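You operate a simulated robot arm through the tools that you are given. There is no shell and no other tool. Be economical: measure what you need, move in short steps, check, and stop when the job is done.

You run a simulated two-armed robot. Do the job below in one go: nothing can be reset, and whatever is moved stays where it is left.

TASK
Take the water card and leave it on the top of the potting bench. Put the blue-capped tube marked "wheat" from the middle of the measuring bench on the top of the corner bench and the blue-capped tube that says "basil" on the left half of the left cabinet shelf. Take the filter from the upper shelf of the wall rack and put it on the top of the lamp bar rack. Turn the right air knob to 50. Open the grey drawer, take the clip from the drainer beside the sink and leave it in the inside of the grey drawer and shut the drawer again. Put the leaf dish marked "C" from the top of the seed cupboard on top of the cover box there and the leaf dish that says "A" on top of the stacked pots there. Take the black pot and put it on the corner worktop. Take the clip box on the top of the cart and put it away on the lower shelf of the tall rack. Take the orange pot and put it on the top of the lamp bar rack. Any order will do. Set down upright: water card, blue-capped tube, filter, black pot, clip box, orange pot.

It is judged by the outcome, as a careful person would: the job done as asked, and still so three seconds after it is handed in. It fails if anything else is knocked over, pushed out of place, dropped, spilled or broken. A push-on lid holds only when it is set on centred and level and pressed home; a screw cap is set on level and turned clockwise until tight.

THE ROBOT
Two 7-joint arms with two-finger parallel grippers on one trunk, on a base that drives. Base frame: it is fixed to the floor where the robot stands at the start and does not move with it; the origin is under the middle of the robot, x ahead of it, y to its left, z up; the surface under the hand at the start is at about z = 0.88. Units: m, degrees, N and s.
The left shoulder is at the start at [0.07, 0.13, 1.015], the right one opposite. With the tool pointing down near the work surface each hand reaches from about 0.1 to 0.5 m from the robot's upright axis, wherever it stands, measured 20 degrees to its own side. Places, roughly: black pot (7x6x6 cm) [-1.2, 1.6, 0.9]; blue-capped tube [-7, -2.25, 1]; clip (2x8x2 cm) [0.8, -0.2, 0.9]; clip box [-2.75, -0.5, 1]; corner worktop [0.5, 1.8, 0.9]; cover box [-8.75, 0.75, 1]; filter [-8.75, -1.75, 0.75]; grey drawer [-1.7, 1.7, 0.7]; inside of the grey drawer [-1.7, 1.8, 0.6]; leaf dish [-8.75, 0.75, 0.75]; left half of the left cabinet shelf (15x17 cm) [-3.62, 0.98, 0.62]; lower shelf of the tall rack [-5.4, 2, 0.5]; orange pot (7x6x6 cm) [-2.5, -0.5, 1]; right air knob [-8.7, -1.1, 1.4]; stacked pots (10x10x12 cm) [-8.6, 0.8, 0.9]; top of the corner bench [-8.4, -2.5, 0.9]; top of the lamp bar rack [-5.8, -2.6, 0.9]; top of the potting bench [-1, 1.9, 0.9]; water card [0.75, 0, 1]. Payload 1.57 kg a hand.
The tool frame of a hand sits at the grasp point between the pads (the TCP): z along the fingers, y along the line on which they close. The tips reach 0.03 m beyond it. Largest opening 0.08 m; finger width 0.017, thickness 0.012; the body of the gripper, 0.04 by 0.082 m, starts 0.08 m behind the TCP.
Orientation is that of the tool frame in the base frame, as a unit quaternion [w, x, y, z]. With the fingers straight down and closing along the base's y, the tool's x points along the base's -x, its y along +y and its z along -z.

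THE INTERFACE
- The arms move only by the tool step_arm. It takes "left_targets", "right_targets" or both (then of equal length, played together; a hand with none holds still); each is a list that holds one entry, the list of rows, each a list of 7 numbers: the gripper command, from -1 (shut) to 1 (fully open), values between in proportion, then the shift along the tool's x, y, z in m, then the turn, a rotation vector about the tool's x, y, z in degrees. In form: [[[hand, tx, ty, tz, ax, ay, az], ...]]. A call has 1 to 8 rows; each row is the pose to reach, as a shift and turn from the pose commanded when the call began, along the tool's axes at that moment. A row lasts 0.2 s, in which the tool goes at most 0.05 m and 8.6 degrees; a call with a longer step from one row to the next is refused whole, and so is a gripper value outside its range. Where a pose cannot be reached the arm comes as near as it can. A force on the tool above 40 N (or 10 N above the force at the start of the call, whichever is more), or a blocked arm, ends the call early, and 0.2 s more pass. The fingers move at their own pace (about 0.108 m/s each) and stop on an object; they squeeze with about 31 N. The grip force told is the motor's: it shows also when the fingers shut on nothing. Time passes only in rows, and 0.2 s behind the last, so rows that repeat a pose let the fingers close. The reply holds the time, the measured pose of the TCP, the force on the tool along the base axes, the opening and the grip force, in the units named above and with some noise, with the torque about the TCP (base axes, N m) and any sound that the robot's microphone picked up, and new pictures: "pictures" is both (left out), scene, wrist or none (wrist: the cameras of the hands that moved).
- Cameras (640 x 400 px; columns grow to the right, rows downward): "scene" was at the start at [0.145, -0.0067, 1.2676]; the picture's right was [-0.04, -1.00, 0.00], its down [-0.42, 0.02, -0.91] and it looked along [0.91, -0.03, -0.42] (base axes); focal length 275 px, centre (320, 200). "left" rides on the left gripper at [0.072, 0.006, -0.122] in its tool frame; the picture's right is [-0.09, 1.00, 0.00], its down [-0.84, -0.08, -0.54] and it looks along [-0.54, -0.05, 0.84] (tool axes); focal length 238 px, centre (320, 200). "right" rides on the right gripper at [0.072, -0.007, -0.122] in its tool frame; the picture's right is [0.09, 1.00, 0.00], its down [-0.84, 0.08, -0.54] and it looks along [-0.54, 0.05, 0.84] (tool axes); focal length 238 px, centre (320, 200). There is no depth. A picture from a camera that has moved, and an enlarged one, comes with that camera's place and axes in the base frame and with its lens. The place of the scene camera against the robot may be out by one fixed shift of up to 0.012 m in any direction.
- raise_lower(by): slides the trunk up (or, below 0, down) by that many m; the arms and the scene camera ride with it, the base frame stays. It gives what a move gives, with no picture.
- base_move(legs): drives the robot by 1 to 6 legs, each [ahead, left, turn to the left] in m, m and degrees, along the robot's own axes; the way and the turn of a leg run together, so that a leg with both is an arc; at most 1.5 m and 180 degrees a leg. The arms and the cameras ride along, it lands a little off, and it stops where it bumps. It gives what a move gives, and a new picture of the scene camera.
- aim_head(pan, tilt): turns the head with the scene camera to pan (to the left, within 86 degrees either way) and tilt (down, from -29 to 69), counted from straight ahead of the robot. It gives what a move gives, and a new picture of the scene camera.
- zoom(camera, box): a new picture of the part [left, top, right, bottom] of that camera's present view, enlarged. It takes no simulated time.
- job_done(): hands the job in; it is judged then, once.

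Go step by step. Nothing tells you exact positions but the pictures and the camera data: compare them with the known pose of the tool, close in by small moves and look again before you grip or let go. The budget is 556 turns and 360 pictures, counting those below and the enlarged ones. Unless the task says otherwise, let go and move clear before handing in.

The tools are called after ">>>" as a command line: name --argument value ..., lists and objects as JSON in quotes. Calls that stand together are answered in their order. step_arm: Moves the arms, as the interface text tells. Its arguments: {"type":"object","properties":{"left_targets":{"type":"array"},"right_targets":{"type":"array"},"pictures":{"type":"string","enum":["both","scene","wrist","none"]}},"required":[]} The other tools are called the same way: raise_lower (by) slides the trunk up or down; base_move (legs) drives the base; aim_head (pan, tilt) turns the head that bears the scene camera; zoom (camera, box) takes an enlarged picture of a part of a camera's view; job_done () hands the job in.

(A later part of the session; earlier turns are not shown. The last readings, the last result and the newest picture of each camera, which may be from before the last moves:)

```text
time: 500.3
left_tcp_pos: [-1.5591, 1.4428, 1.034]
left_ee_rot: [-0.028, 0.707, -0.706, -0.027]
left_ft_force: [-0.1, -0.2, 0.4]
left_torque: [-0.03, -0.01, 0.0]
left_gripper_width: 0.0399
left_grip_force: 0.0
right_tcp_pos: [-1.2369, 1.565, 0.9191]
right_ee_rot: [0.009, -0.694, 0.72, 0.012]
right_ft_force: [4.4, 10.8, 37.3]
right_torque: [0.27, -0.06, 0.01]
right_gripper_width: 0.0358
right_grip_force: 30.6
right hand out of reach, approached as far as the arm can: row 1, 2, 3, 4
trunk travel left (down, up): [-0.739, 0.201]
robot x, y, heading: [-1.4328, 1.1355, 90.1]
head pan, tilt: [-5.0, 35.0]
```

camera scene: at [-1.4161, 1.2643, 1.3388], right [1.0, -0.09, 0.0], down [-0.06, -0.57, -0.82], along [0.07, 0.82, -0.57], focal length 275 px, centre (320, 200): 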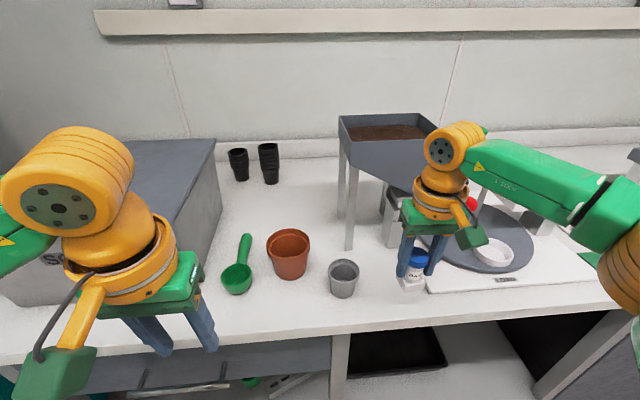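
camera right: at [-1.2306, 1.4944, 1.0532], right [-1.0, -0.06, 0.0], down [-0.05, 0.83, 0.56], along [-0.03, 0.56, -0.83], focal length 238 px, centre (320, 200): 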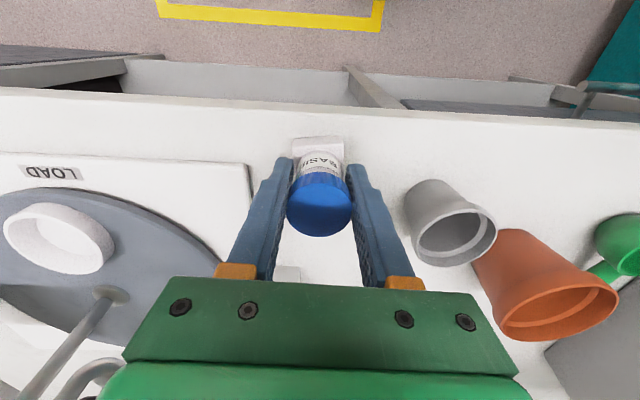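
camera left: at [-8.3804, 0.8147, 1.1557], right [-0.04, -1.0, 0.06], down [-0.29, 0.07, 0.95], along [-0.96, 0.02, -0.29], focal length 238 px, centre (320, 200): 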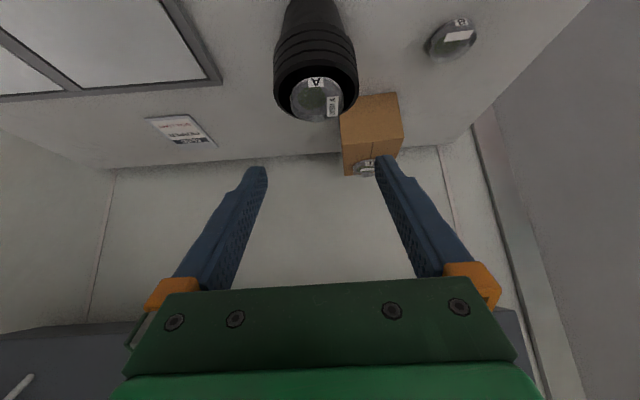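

Contact. Release, lift, and tilt the right hand 45° for the regrasp.

>>> step_arm --right_targets '[[[-1, 0, 0, -0.005, 0, 0, 0], [0.4, 0, 0, -0.005, 0, 0, 0], [0.4, 0, 0, -0.005, 0, 0, 0], [0.4, 0, 0, -0.03, 0, 0, 0], [0.4, 0, 0, -0.07, 0, 0, 0], [0.4, 0.02, 0, -0.11, 0, 0, 0], [0.4, 0.05, 0, -0.14, 0, 0, 0]]]' --pictures "none"

>>> step_arm --right_targets '[[[0.6, 0, 0, 0, 0, -8, 0], [0.6, 0, 0, 0, 0, -16, 0], [0.6, 0, 0, 0, 0, -24, 0], [0.6, 0, 0, 0, 0, -32, 0], [0.6, 0, 0, 0, 0, -40, 0], [0.6, 0, 0, 0, 0, -46, 0]]]' --pictures "both"

```text
time: 501.9
left_tcp_pos: [-1.5588, 1.4441, 1.0345]
left_ee_rot: [-0.027, 0.707, -0.706, -0.027]
left_ft_force: [-0.5, 0.1, 0.3]
left_torque: [0.01, 0.0, 0.01]
left_gripper_width: 0.0399
left_grip_force: 0.0
right_tcp_pos: [-1.2334, 1.51, 1.0539]
right_ee_rot: [0.007, -0.694, 0.72, 0.009]
right_ft_force: [0.1, -0.1, 0.3]
right_torque: [0.03, -0.01, -0.01]
right_gripper_width: 0.056
right_grip_force: 0.1
trunk travel left (down, up): [-0.739, 0.201]
robot x, y, heading: [-1.4287, 1.1322, 89.7]
head pan, tilt: [-5.0, 35.0]
```

```text
time: 503.3
left_tcp_pos: [-1.5591, 1.4471, 1.0345]
left_ee_rot: [-0.025, 0.707, -0.706, -0.026]
left_ft_force: [0.3, 0.1, -0.3]
left_torque: [-0.01, -0.01, 0.04]
left_gripper_width: 0.04
left_grip_force: 0.1
right_tcp_pos: [-1.2343, 1.5137, 1.0531]
right_ee_rot: [0.286, -0.636, 0.66, 0.28]
right_ft_force: [0.6, 0.6, -0.5]
right_torque: [0.02, 0.01, -0.01]
right_gripper_width: 0.0642
right_grip_force: 0.1
trunk travel left (down, up): [-0.739, 0.201]
robot x, y, heading: [-1.4306, 1.1336, 89.8]
head pan, tilt: [-5.0, 35.0]
camera scene: at [-1.4207, 1.2676, 1.3385], right [1.0, -0.09, 0.0], down [-0.05, -0.57, -0.82], along [0.07, 0.82, -0.57], focal length 275 px, centre (320, 200)
camera right: at [-1.2324, 1.3751, 1.0831], right [-1.0, -0.03, -0.06], down [-0.07, 0.17, 0.98], along [-0.02, 0.98, -0.17], focal length 238 px, centre (320, 200)
```

scene: 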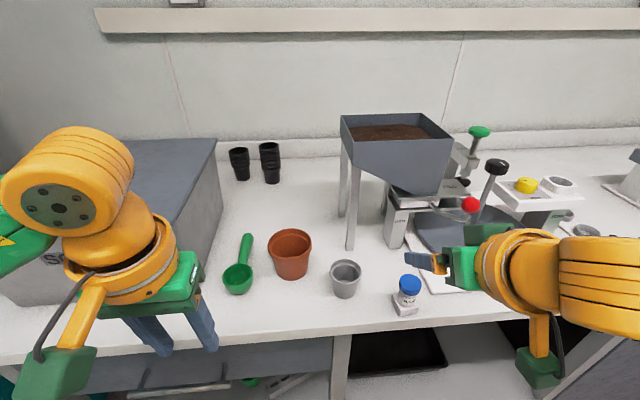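
right: 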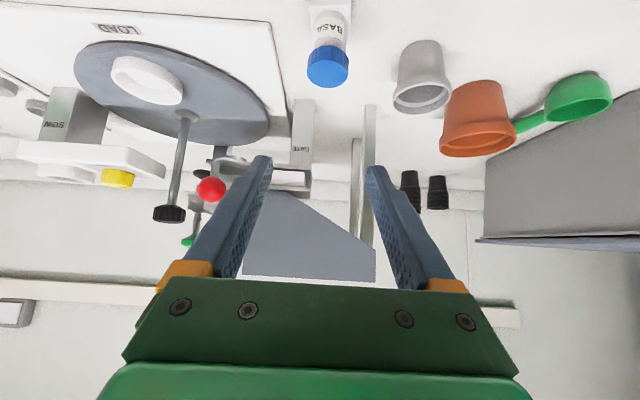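

Basil stands at (-1.2355,1.562). Approach it along the tilted fingers and grip the cap.

>>> step_arm --right_targets '[[[0.6, 0.03, 0.0, 0.013, 0, 0, 0], [0.6, 0.0613, 0.0, 0.0258, 0, 0, 0], [0.6, 0.0613, 0.0, 0.065, 0, 0, 0], [0.6, 0.0613, 0.0, 0.095, 0, 0, 0], [0.6, 0.0613, 0.0, 0.095, 0, 0, 0]]]' --pictures "wrist"

```text
time: 504.5
left_tcp_pos: [-1.5591, 1.446, 1.0335]
left_ee_rot: [-0.027, 0.707, -0.707, -0.026]
left_ft_force: [-0.2, 0.3, 0.3]
left_torque: [0.0, -0.01, 0.02]
left_gripper_width: 0.0402
left_grip_force: 0.1
right_tcp_pos: [-1.2339, 1.5421, 0.9438]
right_ee_rot: [0.287, -0.636, 0.66, 0.28]
right_ft_force: [-0.4, -0.3, 0.3]
right_torque: [-0.01, 0.01, -0.01]
right_gripper_width: 0.0641
right_grip_force: 0.0
right hand out of reach, approached as far as the arm can: row 1, 2, 3
trunk travel left (down, up): [-0.739, 0.201]
robot x, y, heading: [-1.4309, 1.1316, 89.8]
head pan, tilt: [-5.0, 35.0]
camera right: at [-1.2323, 1.4039, 0.9732], right [-1.0, -0.03, -0.06], down [-0.07, 0.17, 0.98], along [-0.02, 0.98, -0.18], focal length 238 px, centre (320, 200)
```

right: 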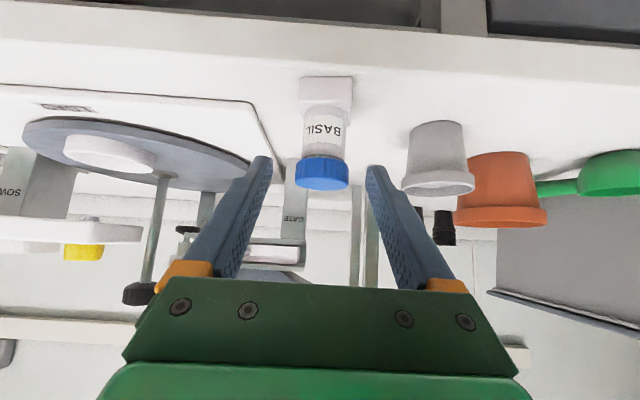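

>>> step_arm --right_targets '[[[0.6, 0.0, 0.0, 0.015, 0, 0, 0], [0.6, 0.0, 0.0, 0.029, 0, 0, 0], [0.6, 0.0, 0.0, 0.029, 0, 0, 0], [-1, 0.0, 0.0, 0.029, 0, 0, 0], [-1, 0.0, 0.0, 0.029, 0, 0, 0], [-1, 0, 0, 0.029, 0, 0, 0]]]' --pictures "wrist"

```text
time: 505.9
left_tcp_pos: [-1.5581, 1.4455, 1.0337]
left_ee_rot: [-0.026, 0.707, -0.706, -0.027]
left_ft_force: [0.2, -0.4, 0.0]
left_torque: [0.02, 0.01, -0.01]
left_gripper_width: 0.04
left_grip_force: 0.2
right_tcp_pos: [-1.2333, 1.5644, 0.9239]
right_ee_rot: [0.288, -0.635, 0.66, 0.279]
right_ft_force: [-1.0, 0.1, 1.3]
right_torque: [-0.01, 0.01, 0.03]
right_gripper_width: 0.0354
right_grip_force: 31.2
trunk travel left (down, up): [-0.739, 0.201]
robot x, y, heading: [-1.4285, 1.1318, 90.0]
head pan, tilt: [-5.0, 35.0]
camera right: at [-1.2315, 1.4256, 0.9537], right [-1.0, -0.03, -0.06], down [-0.07, 0.17, 0.98], along [-0.01, 0.98, -0.18], focal length 238 px, centre (320, 200)
```

right: 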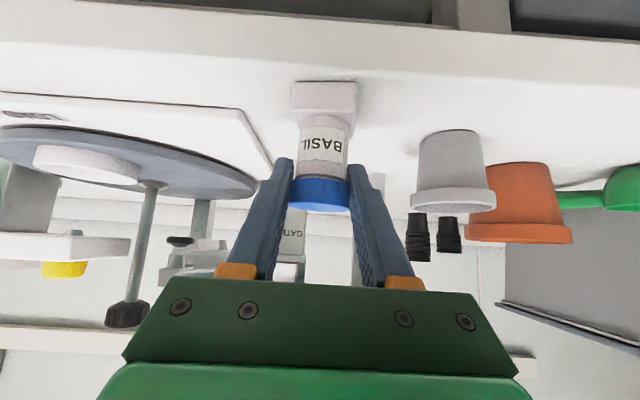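

Basil held in the tilted grip. Lift and drive back to the cabinet shelf.

>>> raise_lower --by 0.08

>>> base_move --legs '[[-0.82, 0, 0], [0, 1.25, 0], [0, 1.1, 0]]'

>>> aim_head --pan -15 --tilt 40

```text
time: 507.1
left_tcp_pos: [-1.5587, 1.4462, 1.1139]
left_ee_rot: [-0.027, 0.707, -0.706, -0.026]
left_ft_force: [0.3, 0.5, -0.5]
left_torque: [-0.01, 0.0, 0.01]
left_gripper_width: 0.0399
left_grip_force: 0.1
right_tcp_pos: [-1.234, 1.5648, 1.0036]
right_ee_rot: [0.286, -0.636, 0.66, 0.279]
right_ft_force: [0.3, 0.3, -0.2]
right_torque: [0.0, 0.0, 0.02]
right_gripper_width: 0.0349
right_grip_force: 30.7
trunk travel left (down, up): [-0.819, 0.121]
robot x, y, heading: [-1.432, 1.1346, 89.7]
head pan, tilt: [-5.0, 35.0]
```

```text
time: 522.5
left_tcp_pos: [-3.9046, 0.653, 1.1131]
left_ee_rot: [-0.026, 0.709, -0.705, -0.026]
left_ft_force: [0.1, 1.2, 0.3]
left_torque: [-0.01, 0.01, 0.01]
left_gripper_width: 0.0399
left_grip_force: 0.1
right_tcp_pos: [-3.5803, 0.7734, 1.004]
right_ee_rot: [0.286, -0.637, 0.659, 0.279]
right_ft_force: [0.5, 0.1, 0.0]
right_torque: [-0.01, -0.02, -0.01]
right_gripper_width: 0.0355
right_grip_force: 31.2
trunk travel left (down, up): [-0.819, 0.121]
robot x, y, heading: [-3.7798, 0.3427, 89.9]
head pan, tilt: [-5.0, 35.0]
camera scene: at [-3.7661, 0.4763, 1.4184], right [1.0, -0.09, 0.0], down [-0.05, -0.57, -0.82], along [0.07, 0.82, -0.57], focal length 275 px, centre (320, 200)
```

scene: 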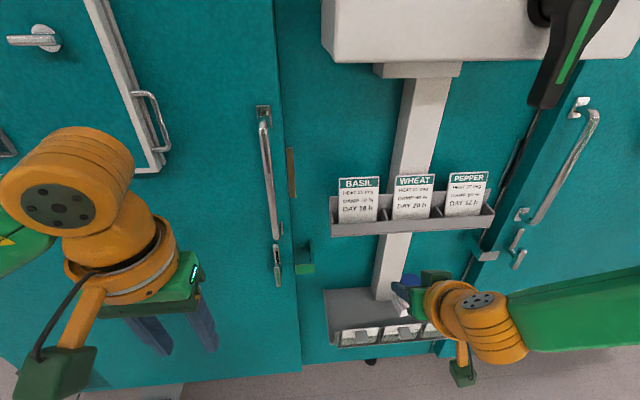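

```text
time: 523.2
left_tcp_pos: [-3.9048, 0.6537, 1.1139]
left_ee_rot: [-0.026, 0.708, -0.705, -0.026]
left_ft_force: [-0.1, 0.2, 0.5]
left_torque: [0.02, -0.03, 0.01]
left_gripper_width: 0.04
left_grip_force: 0.0
right_tcp_pos: [-3.5804, 0.7736, 1.0047]
right_ee_rot: [0.287, -0.636, 0.66, 0.279]
right_ft_force: [0.1, 0.3, -1.8]
right_torque: [-0.02, -0.02, -0.02]
right_gripper_width: 0.0352
right_grip_force: 30.9
trunk travel left (down, up): [-0.819, 0.121]
robot x, y, heading: [-3.7754, 0.3376, 89.8]
head pan, tilt: [-15.0, 40.0]
camera scene: at [-3.7526, 0.4707, 1.4109], right [0.97, -0.26, 0.0], down [-0.17, -0.62, -0.77], along [0.2, 0.74, -0.64], focal length 275 px, centre (320, 200)
```

scene: 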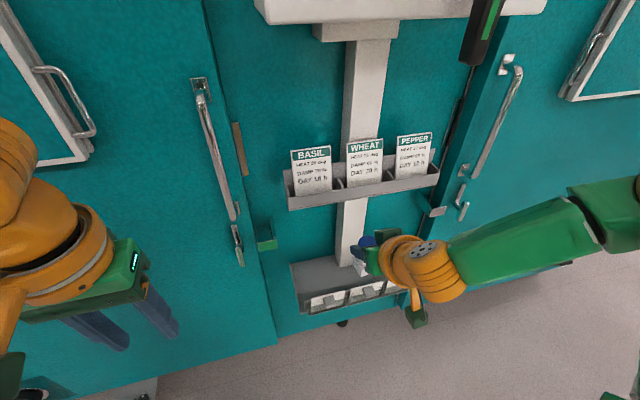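

>>> zoom --camera "scene" --box '[260, 180, 440, 330]'

```text
2.67 times, centred on (350, 255) of scene
camera zoom: at [-3.7526, 0.4707, 1.4109], right [0.97, -0.26, 0.0], down [-0.17, -0.62, -0.77], along [0.2, 0.74, -0.64], focal length 733 px, centre (240, 53)
```

zoom: 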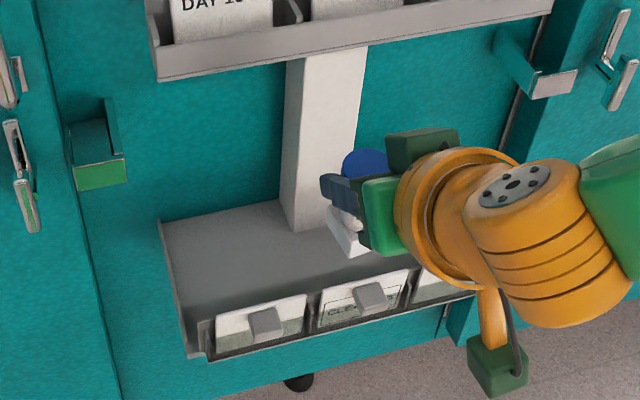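

The free area behind the cards is centred at about (-3.63,0.985). Lower the trunk in front of the shelf first, aligning x.

>>> raise_lower --by -0.235

>>> base_move --legs '[[0.03, 0.057, 0]]'

>>> zoom --camera "right" --box '[0, 0, 640, 400]'

```text
time: 525.7
left_tcp_pos: [-3.9049, 0.6538, 0.8786]
left_ee_rot: [-0.027, 0.708, -0.705, -0.027]
left_ft_force: [-0.6, 0.4, 0.4]
left_torque: [0.02, 0.01, -0.01]
left_gripper_width: 0.0403
left_grip_force: 0.0
right_tcp_pos: [-3.5807, 0.7725, 0.7693]
right_ee_rot: [0.287, -0.636, 0.659, 0.279]
right_ft_force: [-0.7, -0.5, -0.4]
right_torque: [-0.01, 0.06, -0.01]
right_gripper_width: 0.0355
right_grip_force: 31.7
trunk travel left (down, up): [-0.584, 0.356]
robot x, y, heading: [-3.774, 0.3472, 90.1]
head pan, tilt: [-15.0, 40.0]
```

```text
time: 526.7
left_tcp_pos: [-3.961, 0.6837, 0.878]
left_ee_rot: [-0.026, 0.708, -0.706, -0.027]
left_ft_force: [-0.4, 0.0, 1.0]
left_torque: [0.01, 0.01, 0.0]
left_gripper_width: 0.0402
left_grip_force: 0.1
right_tcp_pos: [-3.6356, 0.8047, 0.7681]
right_ee_rot: [0.287, -0.636, 0.66, 0.279]
right_ft_force: [1.0, -0.1, -0.1]
right_torque: [0.0, 0.04, -0.02]
right_gripper_width: 0.0355
right_grip_force: 31.6
trunk travel left (down, up): [-0.584, 0.356]
robot x, y, heading: [-3.8344, 0.3691, 90.0]
head pan, tilt: [-15.0, 40.0]
camera scene: at [-3.8079, 0.501, 1.1759], right [0.97, -0.26, 0.0], down [-0.17, -0.62, -0.77], along [0.2, 0.74, -0.64], focal length 275 px, centre (320, 200)
```

scene: 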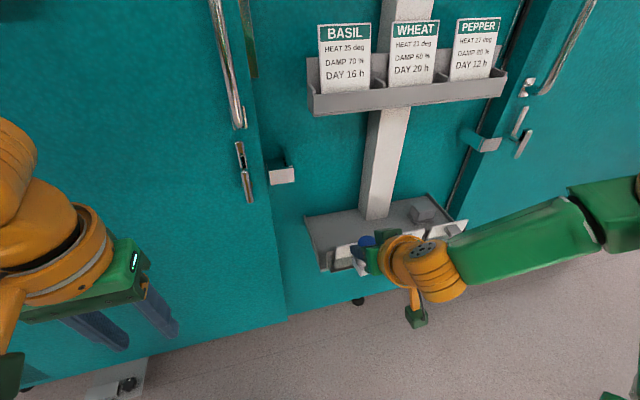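

```text
1.00 times, centred on (320, 200) of right (not enlarged: the box is as wide or as high as the picture)
camera zoom: at [-3.6334, 0.6648, 0.7986], right [-1.0, -0.03, -0.06], down [-0.07, 0.17, 0.98], along [-0.02, 0.98, -0.18], focal length 238 px, centre (320, 200)
```

zoom: 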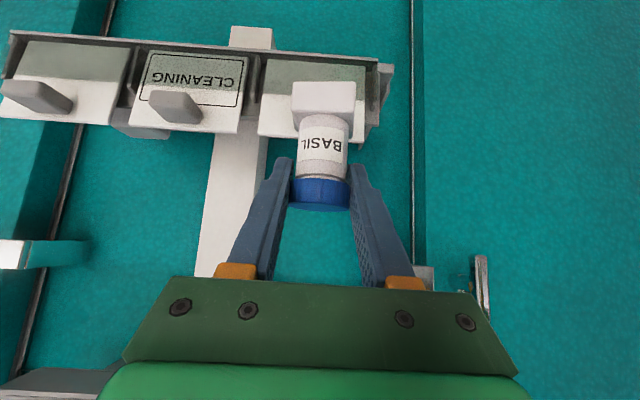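

Card tops at z≈0.695; my tube bottom is at 0.704. Raise 18 mm, then advance 18 cm over the cards.

>>> raise_lower --by 0.018

>>> base_move --legs '[[0.1, 0.0, 0]]'

>>> zoom --camera "right" --box '[0, 0, 640, 400]'

```text
time: 527.3
left_tcp_pos: [-3.9607, 0.6846, 0.8963]
left_ee_rot: [-0.027, 0.708, -0.705, -0.026]
left_ft_force: [-0.1, -0.4, -0.1]
left_torque: [0.02, 0.03, 0.0]
left_gripper_width: 0.0399
left_grip_force: 0.0
right_tcp_pos: [-3.6359, 0.8031, 0.7862]
right_ee_rot: [0.286, -0.637, 0.66, 0.279]
right_ft_force: [-0.7, 0.2, -0.2]
right_torque: [0.0, 0.01, 0.01]
right_gripper_width: 0.0355
right_grip_force: 30.9
trunk travel left (down, up): [-0.602, 0.338]
robot x, y, heading: [-3.8336, 0.3698, 90.1]
head pan, tilt: [-15.0, 40.0]
```

```text
time: 528.5
left_tcp_pos: [-3.9613, 0.7821, 0.8977]
left_ee_rot: [-0.027, 0.708, -0.705, -0.027]
left_ft_force: [-0.3, 0.0, 0.2]
left_torque: [-0.02, 0.03, -0.01]
left_gripper_width: 0.0399
left_grip_force: 0.2
right_tcp_pos: [-3.6368, 0.9028, 0.7871]
right_ee_rot: [0.287, -0.636, 0.66, 0.279]
right_ft_force: [0.4, -0.1, -0.9]
right_torque: [0.01, 0.0, 0.02]
right_gripper_width: 0.0353
right_grip_force: 30.8
trunk travel left (down, up): [-0.602, 0.338]
robot x, y, heading: [-3.8326, 0.4691, 90.1]
head pan, tilt: [-15.0, 40.0]
camera scene: at [-3.8085, 0.5996, 1.194], right [0.97, -0.26, 0.0], down [-0.17, -0.62, -0.77], along [0.2, 0.74, -0.64], focal length 275 px, centre (320, 200)
```

scene: 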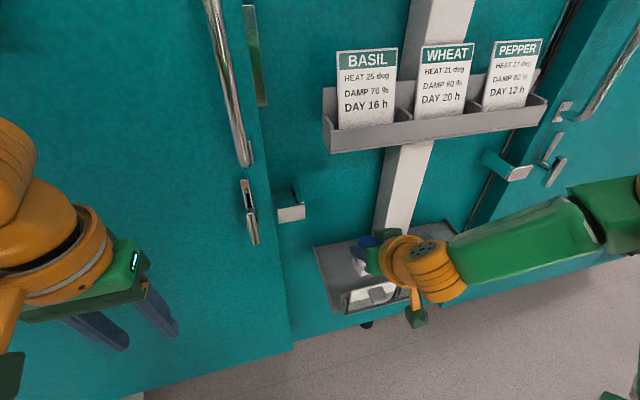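

```text
1.00 times, centred on (320, 200) of right (not enlarged: the box is as wide or as high as the picture)
camera zoom: at [-3.634, 0.7638, 0.8168], right [-1.0, -0.03, -0.06], down [-0.07, 0.17, 0.98], along [-0.02, 0.98, -0.18], focal length 238 px, centre (320, 200)
```

zoom: 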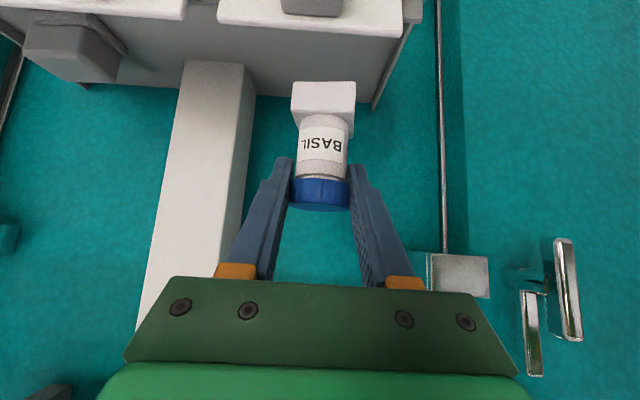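

Clear beyond the cards. Advance 8 cm more, then lower.

>>> base_move --legs '[[0.078, 0.0, 0]]'

>>> raise_lower --by -0.075

>>> zoom --camera "right" --box '[0, 0, 640, 400]'

```text
time: 529.5
left_tcp_pos: [-3.9617, 0.8628, 0.8959]
left_ee_rot: [-0.027, 0.709, -0.704, -0.027]
left_ft_force: [-0.1, 0.4, -0.4]
left_torque: [-0.05, -0.01, -0.03]
left_gripper_width: 0.0401
left_grip_force: 0.0
right_tcp_pos: [-3.637, 0.9813, 0.7877]
right_ee_rot: [0.287, -0.637, 0.658, 0.28]
right_ft_force: [0.7, -0.9, -0.5]
right_torque: [-0.02, -0.01, -0.01]
right_gripper_width: 0.0356
right_grip_force: 30.9
trunk travel left (down, up): [-0.602, 0.338]
robot x, y, heading: [-3.8336, 0.5473, 90.1]
head pan, tilt: [-15.0, 40.0]
camera scene: at [-3.8088, 0.6788, 1.1939], right [0.97, -0.26, 0.0], down [-0.17, -0.62, -0.77], along [0.2, 0.74, -0.64], focal length 275 px, centre (320, 200)
```

scene: 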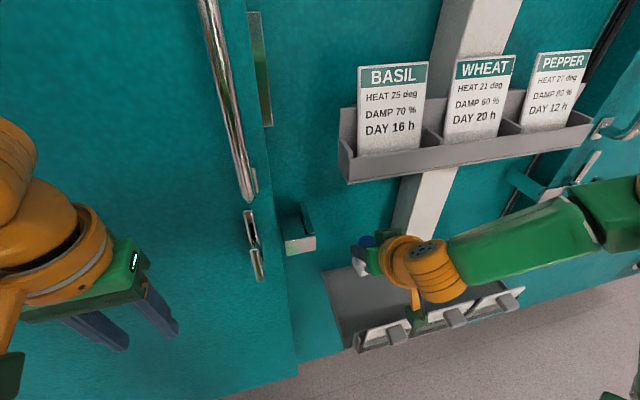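

```text
time: 530.6
left_tcp_pos: [-3.9617, 0.8618, 0.822]
left_ee_rot: [-0.026, 0.708, -0.705, -0.026]
left_ft_force: [1.3, 0.5, -0.3]
left_torque: [0.0, -0.02, -0.01]
left_gripper_width: 0.0402
left_grip_force: 0.2
right_tcp_pos: [-3.6379, 0.9816, 0.7123]
right_ee_rot: [0.287, -0.637, 0.659, 0.279]
right_ft_force: [-0.5, -0.1, -1.1]
right_torque: [0.01, 0.02, 0.01]
right_gripper_width: 0.0356
right_grip_force: 31.1
trunk travel left (down, up): [-0.527, 0.413]
robot x, y, heading: [-3.8309, 0.5485, 90.0]
head pan, tilt: [-15.0, 40.0]
```

```text
1.00 times, centred on (320, 200) of right (not enlarged: the box is as wide or as high as the picture)
camera zoom: at [-3.6344, 0.8434, 0.7416], right [-1.0, -0.03, -0.06], down [-0.07, 0.17, 0.98], along [-0.02, 0.98, -0.18], focal length 238 px, centre (320, 200)
```

zoom: 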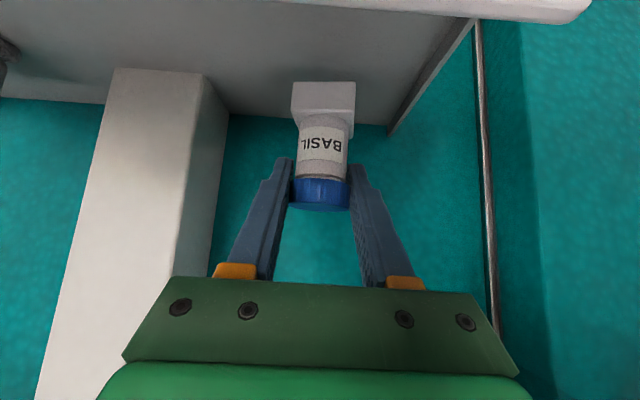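

>>> raise_lower --by -0.02

>>> raise_lower --by -0.005

>>> raise_lower --by -0.005

```text
time: 531.3
left_tcp_pos: [-3.9619, 0.8619, 0.8013]
left_ee_rot: [-0.027, 0.708, -0.705, -0.026]
left_ft_force: [-0.1, -0.2, 0.0]
left_torque: [0.01, 0.0, 0.03]
left_gripper_width: 0.0402
left_grip_force: 0.1
right_tcp_pos: [-3.6367, 0.9819, 0.6925]
right_ee_rot: [0.286, -0.637, 0.658, 0.28]
right_ft_force: [1.0, 0.5, -0.4]
right_torque: [0.0, 0.0, 0.0]
right_gripper_width: 0.0357
right_grip_force: 31.2
trunk travel left (down, up): [-0.507, 0.433]
robot x, y, heading: [-3.8334, 0.5483, 90.2]
head pan, tilt: [-15.0, 40.0]
```

```text
time: 531.9
left_tcp_pos: [-3.9613, 0.8603, 0.797]
left_ee_rot: [-0.026, 0.708, -0.705, -0.027]
left_ft_force: [0.0, 0.6, -0.3]
left_torque: [0.03, -0.04, 0.02]
left_gripper_width: 0.0401
left_grip_force: 0.0
right_tcp_pos: [-3.6364, 0.9819, 0.6854]
right_ee_rot: [0.286, -0.638, 0.658, 0.28]
right_ft_force: [-0.5, 0.5, -0.6]
right_torque: [0.0, -0.02, 0.02]
right_gripper_width: 0.0353
right_grip_force: 31.1
trunk travel left (down, up): [-0.502, 0.438]
robot x, y, heading: [-3.8302, 0.5502, 90.0]
head pan, tilt: [-15.0, 40.0]
```

```text
time: 532.4
left_tcp_pos: [-3.9634, 0.8613, 0.7922]
left_ee_rot: [-0.027, 0.709, -0.705, -0.026]
left_ft_force: [-0.6, -0.2, 0.1]
left_torque: [-0.02, 0.03, -0.01]
left_gripper_width: 0.04
left_grip_force: 0.1
right_tcp_pos: [-3.6376, 0.982, 0.6833]
right_ee_rot: [0.287, -0.637, 0.659, 0.279]
right_ft_force: [0.5, 0.9, 7.3]
right_torque: [0.14, -0.16, 0.02]
right_gripper_width: 0.0357
right_grip_force: 30.8
trunk travel left (down, up): [-0.497, 0.443]
robot x, y, heading: [-3.8352, 0.5508, 89.9]
head pan, tilt: [-15.0, 40.0]
```

Contact. Open and withdraw back-up along the fingers.

>>> step_arm --right_targets '[[[0.4, 0, 0, 0, 0, 0, 0], [0.4, 0, 0, 0, 0, 0, 0], [0.4, 0, 0, -0.03, 0, 0, 0], [0.4, 0, 0, -0.07, 0, 0, 0], [0.4, 0, 0, -0.1, 0, 0, 0]]]' --pictures "both"

```text
time: 533.6
left_tcp_pos: [-3.9619, 0.8615, 0.7923]
left_ee_rot: [-0.027, 0.709, -0.704, -0.026]
left_ft_force: [0.0, 0.3, 0.7]
left_torque: [-0.02, -0.03, 0.01]
left_gripper_width: 0.0399
left_grip_force: 0.1
right_tcp_pos: [-3.6374, 0.9409, 0.7626]
right_ee_rot: [0.286, -0.638, 0.658, 0.28]
right_ft_force: [0.0, -0.9, 0.2]
right_torque: [0.0, 0.01, 0.0]
right_gripper_width: 0.0561
right_grip_force: 0.0
right hand out of reach, approached as far as the arm can: row 4, 5
trunk travel left (down, up): [-0.497, 0.443]
robot x, y, heading: [-3.829, 0.548, 90.0]
head pan, tilt: [-15.0, 40.0]
camera scene: at [-3.809, 0.6784, 1.089], right [0.97, -0.26, 0.0], down [-0.17, -0.62, -0.77], along [0.2, 0.74, -0.64], focal length 275 px, centre (320, 200)
camera right: at [-3.6341, 0.8028, 0.7915], right [-1.0, -0.03, -0.06], down [-0.07, 0.17, 0.98], along [-0.02, 0.98, -0.18], focal length 238 px, centre (320, 200)
```

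scene: 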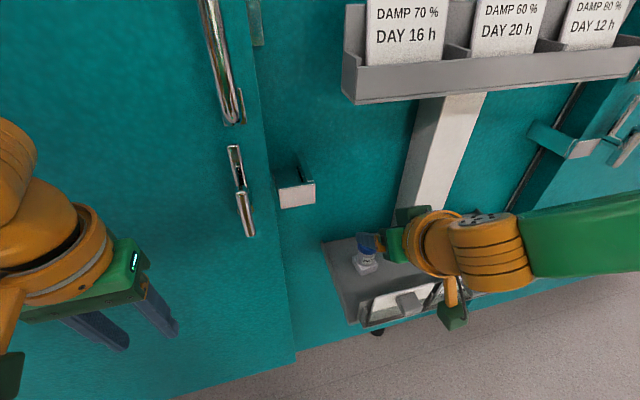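
right: 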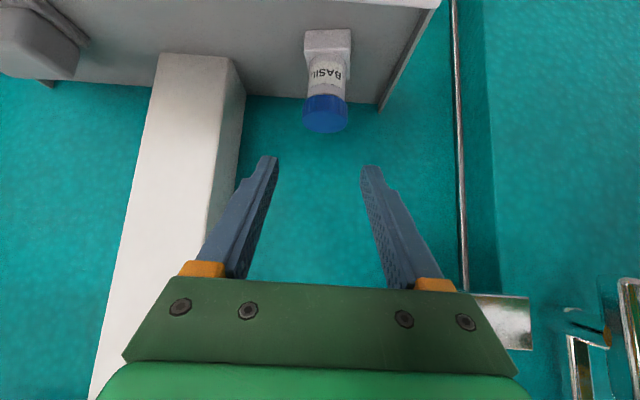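

Basil stands upright on the left half of the shelf. Last item: the clip box. Back out and return to the cart.

>>> base_move --legs '[[-0.2, 0.0, 0]]'

>>> raise_lower --by 0.33

>>> zoom --camera "scene" --box '[240, 200, 560, 400]'

>>> base_move --legs '[[0, -1.1, 0], [0, -1.0, 0], [0, 0, 90], [0, 0.68, 0]]'

>>> aim_head --pan 10 --tilt 25

```text
time: 535.2
left_tcp_pos: [-3.9603, 0.6604, 0.7929]
left_ee_rot: [-0.026, 0.707, -0.706, -0.026]
left_ft_force: [-0.8, -0.3, 0.0]
left_torque: [-0.01, 0.0, 0.02]
left_gripper_width: 0.0402
left_grip_force: 0.2
right_tcp_pos: [-3.6348, 0.7396, 0.7612]
right_ee_rot: [0.286, -0.637, 0.659, 0.28]
right_ft_force: [-0.4, -0.1, -0.5]
right_torque: [0.02, 0.02, 0.01]
right_gripper_width: 0.0559
right_grip_force: 0.0
trunk travel left (down, up): [-0.497, 0.443]
robot x, y, heading: [-3.8366, 0.3466, 90.0]
head pan, tilt: [-15.0, 40.0]
camera scene: at [-3.8084, 0.4779, 1.0889], right [0.97, -0.26, 0.0], down [-0.17, -0.62, -0.77], along [0.2, 0.74, -0.64], focal length 275 px, centre (320, 200)
```

scene: 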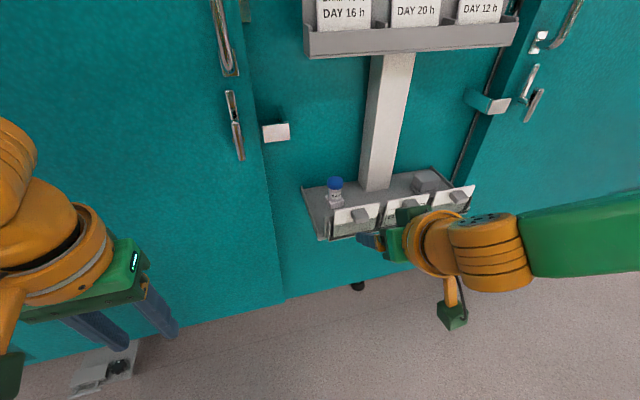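

```text
time: 538.5
left_tcp_pos: [-3.961, 0.6609, 1.1211]
left_ee_rot: [-0.027, 0.708, -0.705, -0.027]
left_ft_force: [-0.8, 0.0, 0.3]
left_torque: [0.0, 0.01, 0.01]
left_gripper_width: 0.0398
left_grip_force: 0.1
right_tcp_pos: [-3.6354, 0.7403, 1.0918]
right_ee_rot: [0.286, -0.637, 0.659, 0.279]
right_ft_force: [-0.2, -0.3, -0.4]
right_torque: [-0.02, 0.03, 0.01]
right_gripper_width: 0.056
right_grip_force: 0.1
trunk travel left (down, up): [-0.827, 0.113]
robot x, y, heading: [-3.8323, 0.349, 89.9]
head pan, tilt: [-15.0, 40.0]
```

```text
2.00 times, centred on (400, 300) of scene
camera zoom: at [-3.8084, 0.4782, 1.4189], right [0.97, -0.26, 0.0], down [-0.17, -0.62, -0.77], along [0.2, 0.74, -0.64], focal length 550 px, centre (160, 0)
```

zoom: 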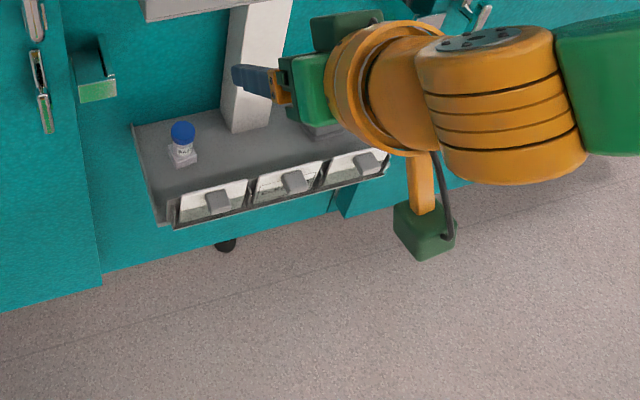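

```text
time: 556.1
left_tcp_pos: [-2.0422, -0.4579, 1.1226]
left_ee_rot: [0.0, 0.999, 0.005, -0.037]
left_ft_force: [0.5, 0.3, 0.4]
left_torque: [-0.02, 0.0, 0.03]
left_gripper_width: 0.0401
left_grip_force: 0.1
right_tcp_pos: [-2.1234, -0.1326, 1.091]
right_ee_rot: [-0.004, 0.916, -0.014, -0.4]
right_ft_force: [0.1, 0.2, 0.4]
right_torque: [-0.02, -0.03, 0.0]
right_gripper_width: 0.0561
right_grip_force: 0.0
trunk travel left (down, up): [-0.827, 0.113]
robot x, y, heading: [-1.7302, -0.3286, -179.7]
head pan, tilt: [-15.0, 40.0]
camera scene: at [-1.8614, -0.3105, 1.4189], right [0.25, 0.97, 0.0], down [0.62, -0.16, -0.77], along [-0.74, 0.19, -0.64], focal length 275 px, centre (320, 200)
```

scene: 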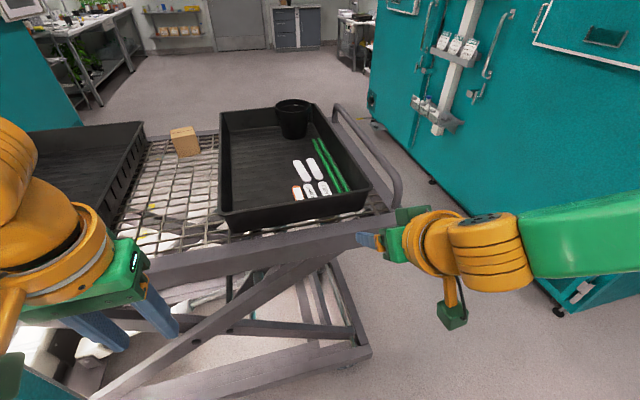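

```text
time: 557.0
left_tcp_pos: [-2.0421, -0.4601, 1.1209]
left_ee_rot: [0.0, 0.999, 0.005, -0.037]
left_ft_force: [0.6, -0.7, -0.3]
left_torque: [-0.02, -0.02, 0.0]
left_gripper_width: 0.0399
left_grip_force: 0.0
right_tcp_pos: [-2.1232, -0.1345, 1.0913]
right_ee_rot: [-0.004, 0.916, -0.014, -0.4]
right_ft_force: [0.4, -0.1, 0.2]
right_torque: [0.03, -0.04, 0.03]
right_gripper_width: 0.056
right_grip_force: 0.2
trunk travel left (down, up): [-0.827, 0.113]
robot x, y, heading: [-1.7306, -0.3295, -179.6]
head pan, tilt: [10.0, 25.0]
camera scene: at [-1.8697, -0.35, 1.4422], right [-0.18, 0.98, 0.0], down [0.42, 0.08, -0.91], along [-0.89, -0.16, -0.42], focal length 275 px, centre (320, 200)
```

scene: 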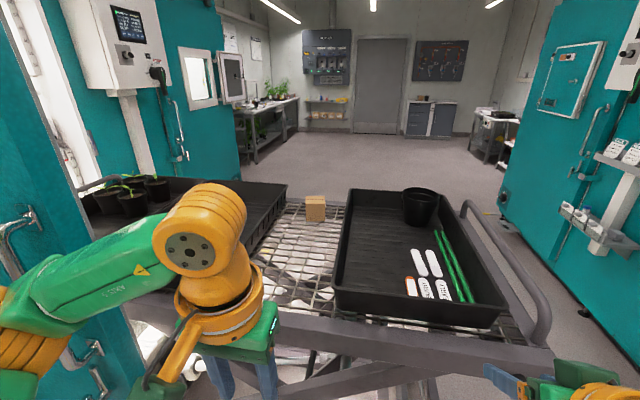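

>>> zoom --camera "scene" --box '[270, 180, 370, 250]'

```text
5.71 times, centred on (320, 215) of scene
camera zoom: at [-1.8697, -0.35, 1.4422], right [-0.18, 0.98, 0.0], down [0.42, 0.08, -0.91], along [-0.89, -0.16, -0.42], focal length 1572 px, centre (320, 114)
```

zoom: 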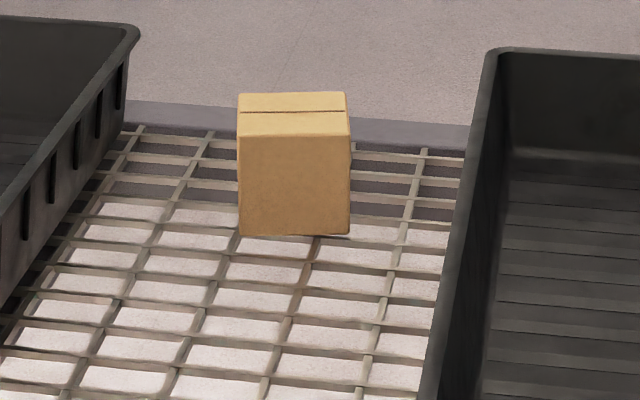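

The clip box (≈68 mm wide) stands near the cart's far end, so I'll take it top-down from that side with the right hand. Restore the right hand and drive round.

>>> step_arm --right_targets '[[[1, 0, 0, 0, 0, 8, 0], [1, 0, 0, 0, 0, 16, 0], [1, 0, 0, 0, 0, 24, 0], [1, 0, 0, 0, 0, 32, 0], [1, 0, 0, 0, 0, 40, 0], [1, 0, 0, 0, 0, 47, 0]]]' --pictures "none"

>>> base_move --legs '[[0, -0.75, 0], [1.0, 0, 0], [0.85, 0, 0], [0, 0.77, 0], [0, 0, 180]]'

>>> aim_head --pan 0 --tilt 30

```text
time: 558.4
left_tcp_pos: [-2.0443, -0.4592, 1.1216]
left_ee_rot: [0.0, 0.999, 0.005, -0.037]
left_ft_force: [0.0, 0.0, -0.7]
left_torque: [-0.01, 0.0, 0.03]
left_gripper_width: 0.04
left_grip_force: 0.0
right_tcp_pos: [-2.1246, -0.1348, 1.0906]
right_ee_rot: [0.003, 1.0, -0.013, 0.0]
right_ft_force: [0.1, 0.2, 0.2]
right_torque: [-0.01, 0.0, -0.01]
right_gripper_width: 0.08
right_grip_force: 0.1
trunk travel left (down, up): [-0.827, 0.113]
robot x, y, heading: [-1.7301, -0.3282, -180.0]
head pan, tilt: [10.0, 25.0]
```

```text
time: 582.6
left_tcp_pos: [-3.2934, -0.2137, 1.1212]
left_ee_rot: [0.038, -0.034, 0.999, 0.001]
left_ft_force: [-1.0, 0.2, 0.0]
left_torque: [-0.03, 0.0, 0.01]
left_gripper_width: 0.04
left_grip_force: 0.1
right_tcp_pos: [-3.1956, -0.534, 1.0915]
right_ee_rot: [0.001, -0.015, 1.0, 0.002]
right_ft_force: [-0.1, -0.2, 0.0]
right_torque: [-0.01, -0.01, 0.04]
right_gripper_width: 0.08
right_grip_force: 0.1
trunk travel left (down, up): [-0.827, 0.113]
robot x, y, heading: [-3.598, -0.3611, 3.6]
head pan, tilt: [10.0, 25.0]
camera scene: at [-3.4556, -0.3402, 1.4422], right [0.24, -0.97, 0.0], down [-0.41, -0.1, -0.91], along [0.88, 0.21, -0.42], focal length 275 px, centre (320, 200)
```

scene: 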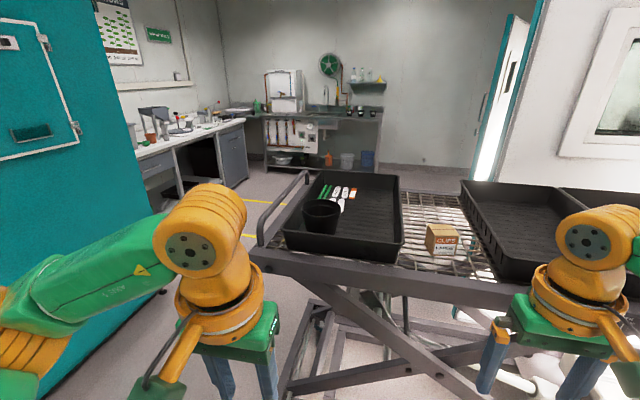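

```text
time: 583.3
left_tcp_pos: [-3.294, -0.2143, 1.1224]
left_ee_rot: [0.038, -0.034, 0.999, 0.001]
left_ft_force: [0.0, 0.6, 0.3]
left_torque: [0.03, -0.04, -0.01]
left_gripper_width: 0.0399
left_grip_force: 0.1
right_tcp_pos: [-3.1956, -0.5336, 1.0913]
right_ee_rot: [0.001, -0.015, 1.0, 0.002]
right_ft_force: [-0.2, 0.3, 0.1]
right_torque: [0.01, -0.02, 0.01]
right_gripper_width: 0.0801
right_grip_force: 0.1
trunk travel left (down, up): [-0.827, 0.113]
robot x, y, heading: [-3.5973, -0.3639, 3.5]
head pan, tilt: [0.0, 30.0]
camera scene: at [-3.4549, -0.356, 1.4343], right [0.06, -1.0, 0.0], down [-0.5, -0.03, -0.87], along [0.86, 0.06, -0.5], focal length 275 px, centre (320, 200)
```

scene: 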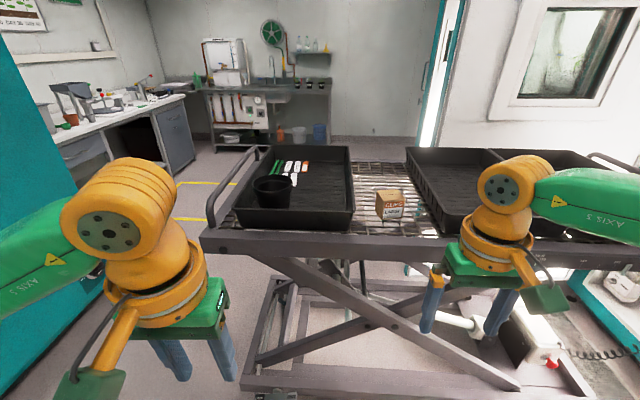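

The CLIPS box is at about (-2.725,-0.518). Straighten and approach.

>>> base_move --legs '[[0, 0, -3.5], [0.36, 0.01, 0]]'

>>> step_arm --right_targets '[[[1, -0.03, 0, 0, 0, 0, 0], [1, -0.05, 0, 0, 0, 0, 0], [1, -0.05, 0, 0, 0, 0, 0]]]' --pictures "wrist"

```text
time: 586.0
left_tcp_pos: [-2.9296, -0.2268, 1.1223]
left_ee_rot: [0.038, 0.001, 0.999, 0.0]
left_ft_force: [0.1, -0.3, -0.3]
left_torque: [-0.03, -0.01, -0.03]
left_gripper_width: 0.04
left_grip_force: 0.0
right_tcp_pos: [-2.8525, -0.5531, 1.0917]
right_ee_rot: [0.002, 0.021, 1.0, 0.001]
right_ft_force: [-0.2, -0.2, -0.1]
right_torque: [-0.03, -0.01, -0.04]
right_gripper_width: 0.08
right_grip_force: 0.1
trunk travel left (down, up): [-0.827, 0.113]
robot x, y, heading: [-3.2446, -0.3541, -0.5]
head pan, tilt: [0.0, 30.0]
camera scene: at [-3.0995, -0.3572, 1.4345], right [-0.01, -1.0, 0.0], down [-0.5, 0.0, -0.87], along [0.87, -0.01, -0.5], focal length 275 px, centre (320, 200)
```

scene: 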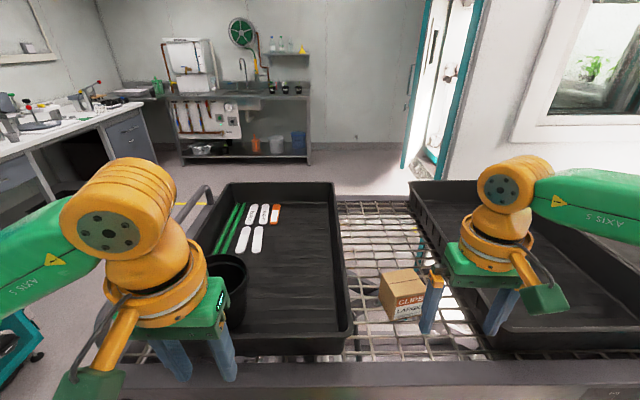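

```text
time: 586.8
left_tcp_pos: [-2.9276, -0.2273, 1.1211]
left_ee_rot: [0.039, 0.001, 0.999, 0.0]
left_ft_force: [1.6, 0.2, -0.9]
left_torque: [-0.03, -0.03, 0.0]
left_gripper_width: 0.0402
left_grip_force: 0.1
right_tcp_pos: [-2.8091, -0.5587, 1.0891]
right_ee_rot: [0.002, 0.021, 1.0, 0.002]
right_ft_force: [-0.3, 0.2, -0.4]
right_torque: [-0.05, -0.03, -0.01]
right_gripper_width: 0.08
right_grip_force: 0.1
right hand out of reach, approached as far as the arm can: row 2, 3
trunk travel left (down, up): [-0.827, 0.113]
robot x, y, heading: [-3.2426, -0.3532, -0.5]
head pan, tilt: [0.0, 30.0]
camera right: at [-2.8816, -0.5629, 1.2109], right [-0.05, 1.0, 0.0], down [0.84, 0.04, 0.55], along [0.54, 0.03, -0.84], focal length 238 px, centre (320, 200)
```

right: 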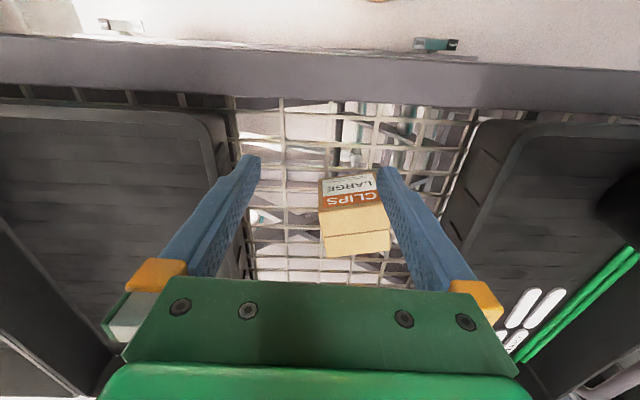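

Box top centre ≈(-2.733,-0.5215), rotated about 14°. Move base ahead 8 cm and left 4 cm, and yaw the hand 14°.

>>> base_move --legs '[[0.078, 0.037, 0]]'

>>> step_arm --right_targets '[[[1, 0, 0, 0, 0, 0, -7], [1, 0, 0, 0, 0, 0, -14], [1, 0, 0, 0, 0, 0, -14]]]' --pictures "wrist"

```text
time: 587.9
left_tcp_pos: [-2.8547, -0.1942, 1.122]
left_ee_rot: [0.04, 0.003, 0.999, 0.0]
left_ft_force: [0.2, 0.4, 0.2]
left_torque: [0.01, -0.02, 0.02]
left_gripper_width: 0.04
left_grip_force: 0.1
right_tcp_pos: [-2.7355, -0.5253, 1.0895]
right_ee_rot: [0.004, 0.022, 1.0, 0.004]
right_ft_force: [-0.3, -0.4, -0.2]
right_torque: [0.02, -0.01, -0.01]
right_gripper_width: 0.0798
right_grip_force: 0.1
trunk travel left (down, up): [-0.827, 0.113]
robot x, y, heading: [-3.1627, -0.3164, -0.6]
head pan, tilt: [0.0, 30.0]
camera scene: at [-3.0258, -0.325, 1.4349], right [-0.01, -1.0, 0.0], down [-0.5, 0.01, -0.87], along [0.87, -0.01, -0.5], focal length 275 px, centre (320, 200)
```

scene: 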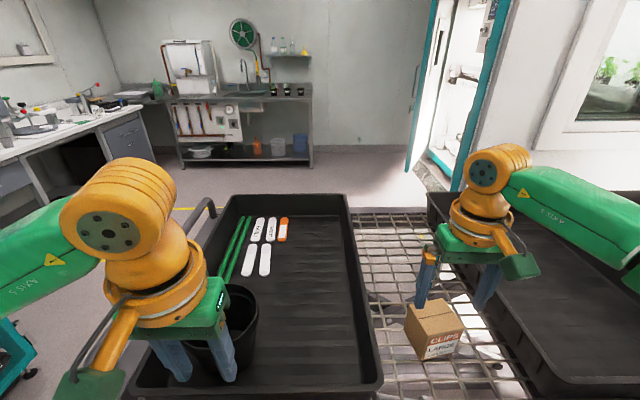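

```text
time: 588.7
left_tcp_pos: [-2.849, -0.1931, 1.1225]
left_ee_rot: [0.038, 0.002, 0.999, 0.0]
left_ft_force: [0.8, 0.0, 0.7]
left_torque: [0.02, -0.01, 0.03]
left_gripper_width: 0.0402
left_grip_force: 0.1
right_tcp_pos: [-2.7308, -0.5232, 1.0884]
right_ee_rot: [0.001, -0.102, 0.995, 0.002]
right_ft_force: [0.5, -0.3, -0.3]
right_torque: [0.01, 0.0, 0.03]
right_gripper_width: 0.0801
right_grip_force: 0.1
trunk travel left (down, up): [-0.827, 0.113]
robot x, y, heading: [-3.1687, -0.3179, -0.5]
head pan, tilt: [0.0, 30.0]
camera right: at [-2.7995, -0.5451, 1.2104], right [-0.29, 0.96, 0.0], down [0.8, 0.24, 0.54], along [0.52, 0.16, -0.84], focal length 238 px, centre (320, 200)
```

right: 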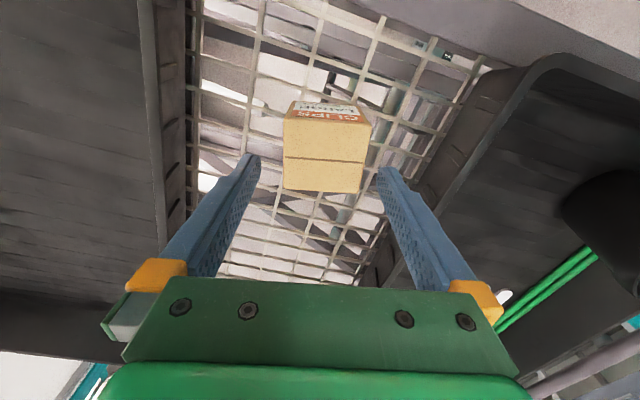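

Aligned within a few degrees. Descend 78 mm and close.

>>> step_arm --right_targets '[[[1, 0, 0.003, 0.03, 0, 0, 2], [1, 0, 0.003, 0.06, 0, 0, 3], [1, 0, 0.003, 0.077, 0, 0, 3], [1, 0, 0.003, 0.077, 0, 0, 3]]]' --pictures "wrist"

```text
time: 589.7
left_tcp_pos: [-2.8502, -0.1926, 1.1223]
left_ee_rot: [0.038, 0.0, 0.999, -0.001]
left_ft_force: [0.0, 0.6, 0.4]
left_torque: [-0.01, 0.0, 0.01]
left_gripper_width: 0.0403
left_grip_force: 0.1
right_tcp_pos: [-2.733, -0.5202, 1.0139]
right_ee_rot: [0.002, -0.075, 0.997, 0.002]
right_ft_force: [-0.6, 0.6, 0.6]
right_torque: [0.01, 0.0, 0.0]
right_gripper_width: 0.0803
right_grip_force: 0.0
trunk travel left (down, up): [-0.827, 0.113]
robot x, y, heading: [-3.1627, -0.3171, -0.4]
head pan, tilt: [0.0, 30.0]
camera right: at [-2.8033, -0.5387, 1.1341], right [-0.24, 0.97, 0.0], down [0.81, 0.2, 0.55], along [0.53, 0.13, -0.84], focal length 238 px, centre (320, 200)
```

right: 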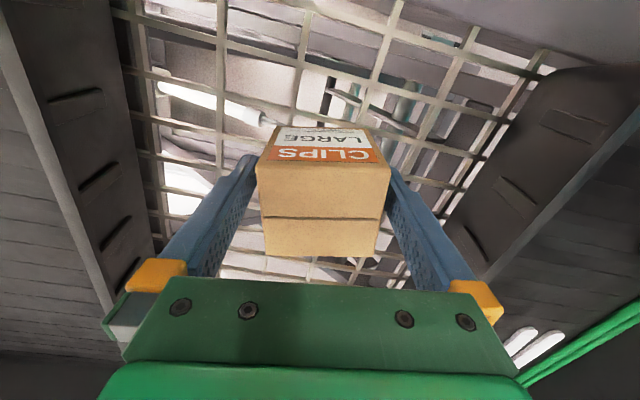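

>>> step_arm --right_targets '[[[-1, 0, 0, 0, 0, 0, 0], [-1, 0, 0, 0, 0, 0, 0], [-1, 0, 0, 0, 0, 0, 0], [-1, 0, 0, -0.02, 0, 0, 0], [-1, 0, 0, -0.05, 0, 0, 0], [-1, 0, 0, -0.09, 0, 0, 0], [-1, 0.0, 0, -0.13, 0, 0, 0]]]' --pictures "wrist"

```text
time: 591.3
left_tcp_pos: [-2.8494, -0.1917, 1.1216]
left_ee_rot: [0.038, 0.002, 0.999, 0.0]
left_ft_force: [0.9, -0.2, 0.1]
left_torque: [-0.05, -0.01, 0.03]
left_gripper_width: 0.04
left_grip_force: 0.1
right_tcp_pos: [-2.743, -0.5218, 1.124]
right_ee_rot: [0.002, -0.075, 0.997, 0.002]
right_ft_force: [0.7, -1.1, -1.1]
right_torque: [0.02, -0.01, 0.02]
right_gripper_width: 0.0683
right_grip_force: 31.3
right hand out of reach, approached as far as the arm can: row 7
trunk travel left (down, up): [-0.827, 0.113]
robot x, y, heading: [-3.1637, -0.3112, -0.6]
head pan, tilt: [0.0, 30.0]
camera right: at [-2.8139, -0.5394, 1.246], right [-0.24, 0.97, 0.0], down [0.81, 0.2, 0.55], along [0.53, 0.13, -0.84], focal length 238 px, centre (320, 200)
```

right: 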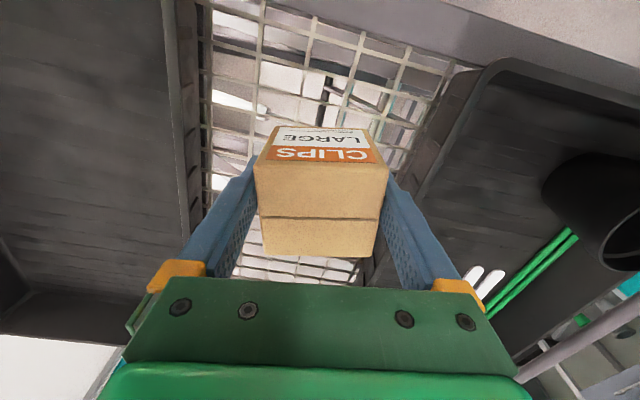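

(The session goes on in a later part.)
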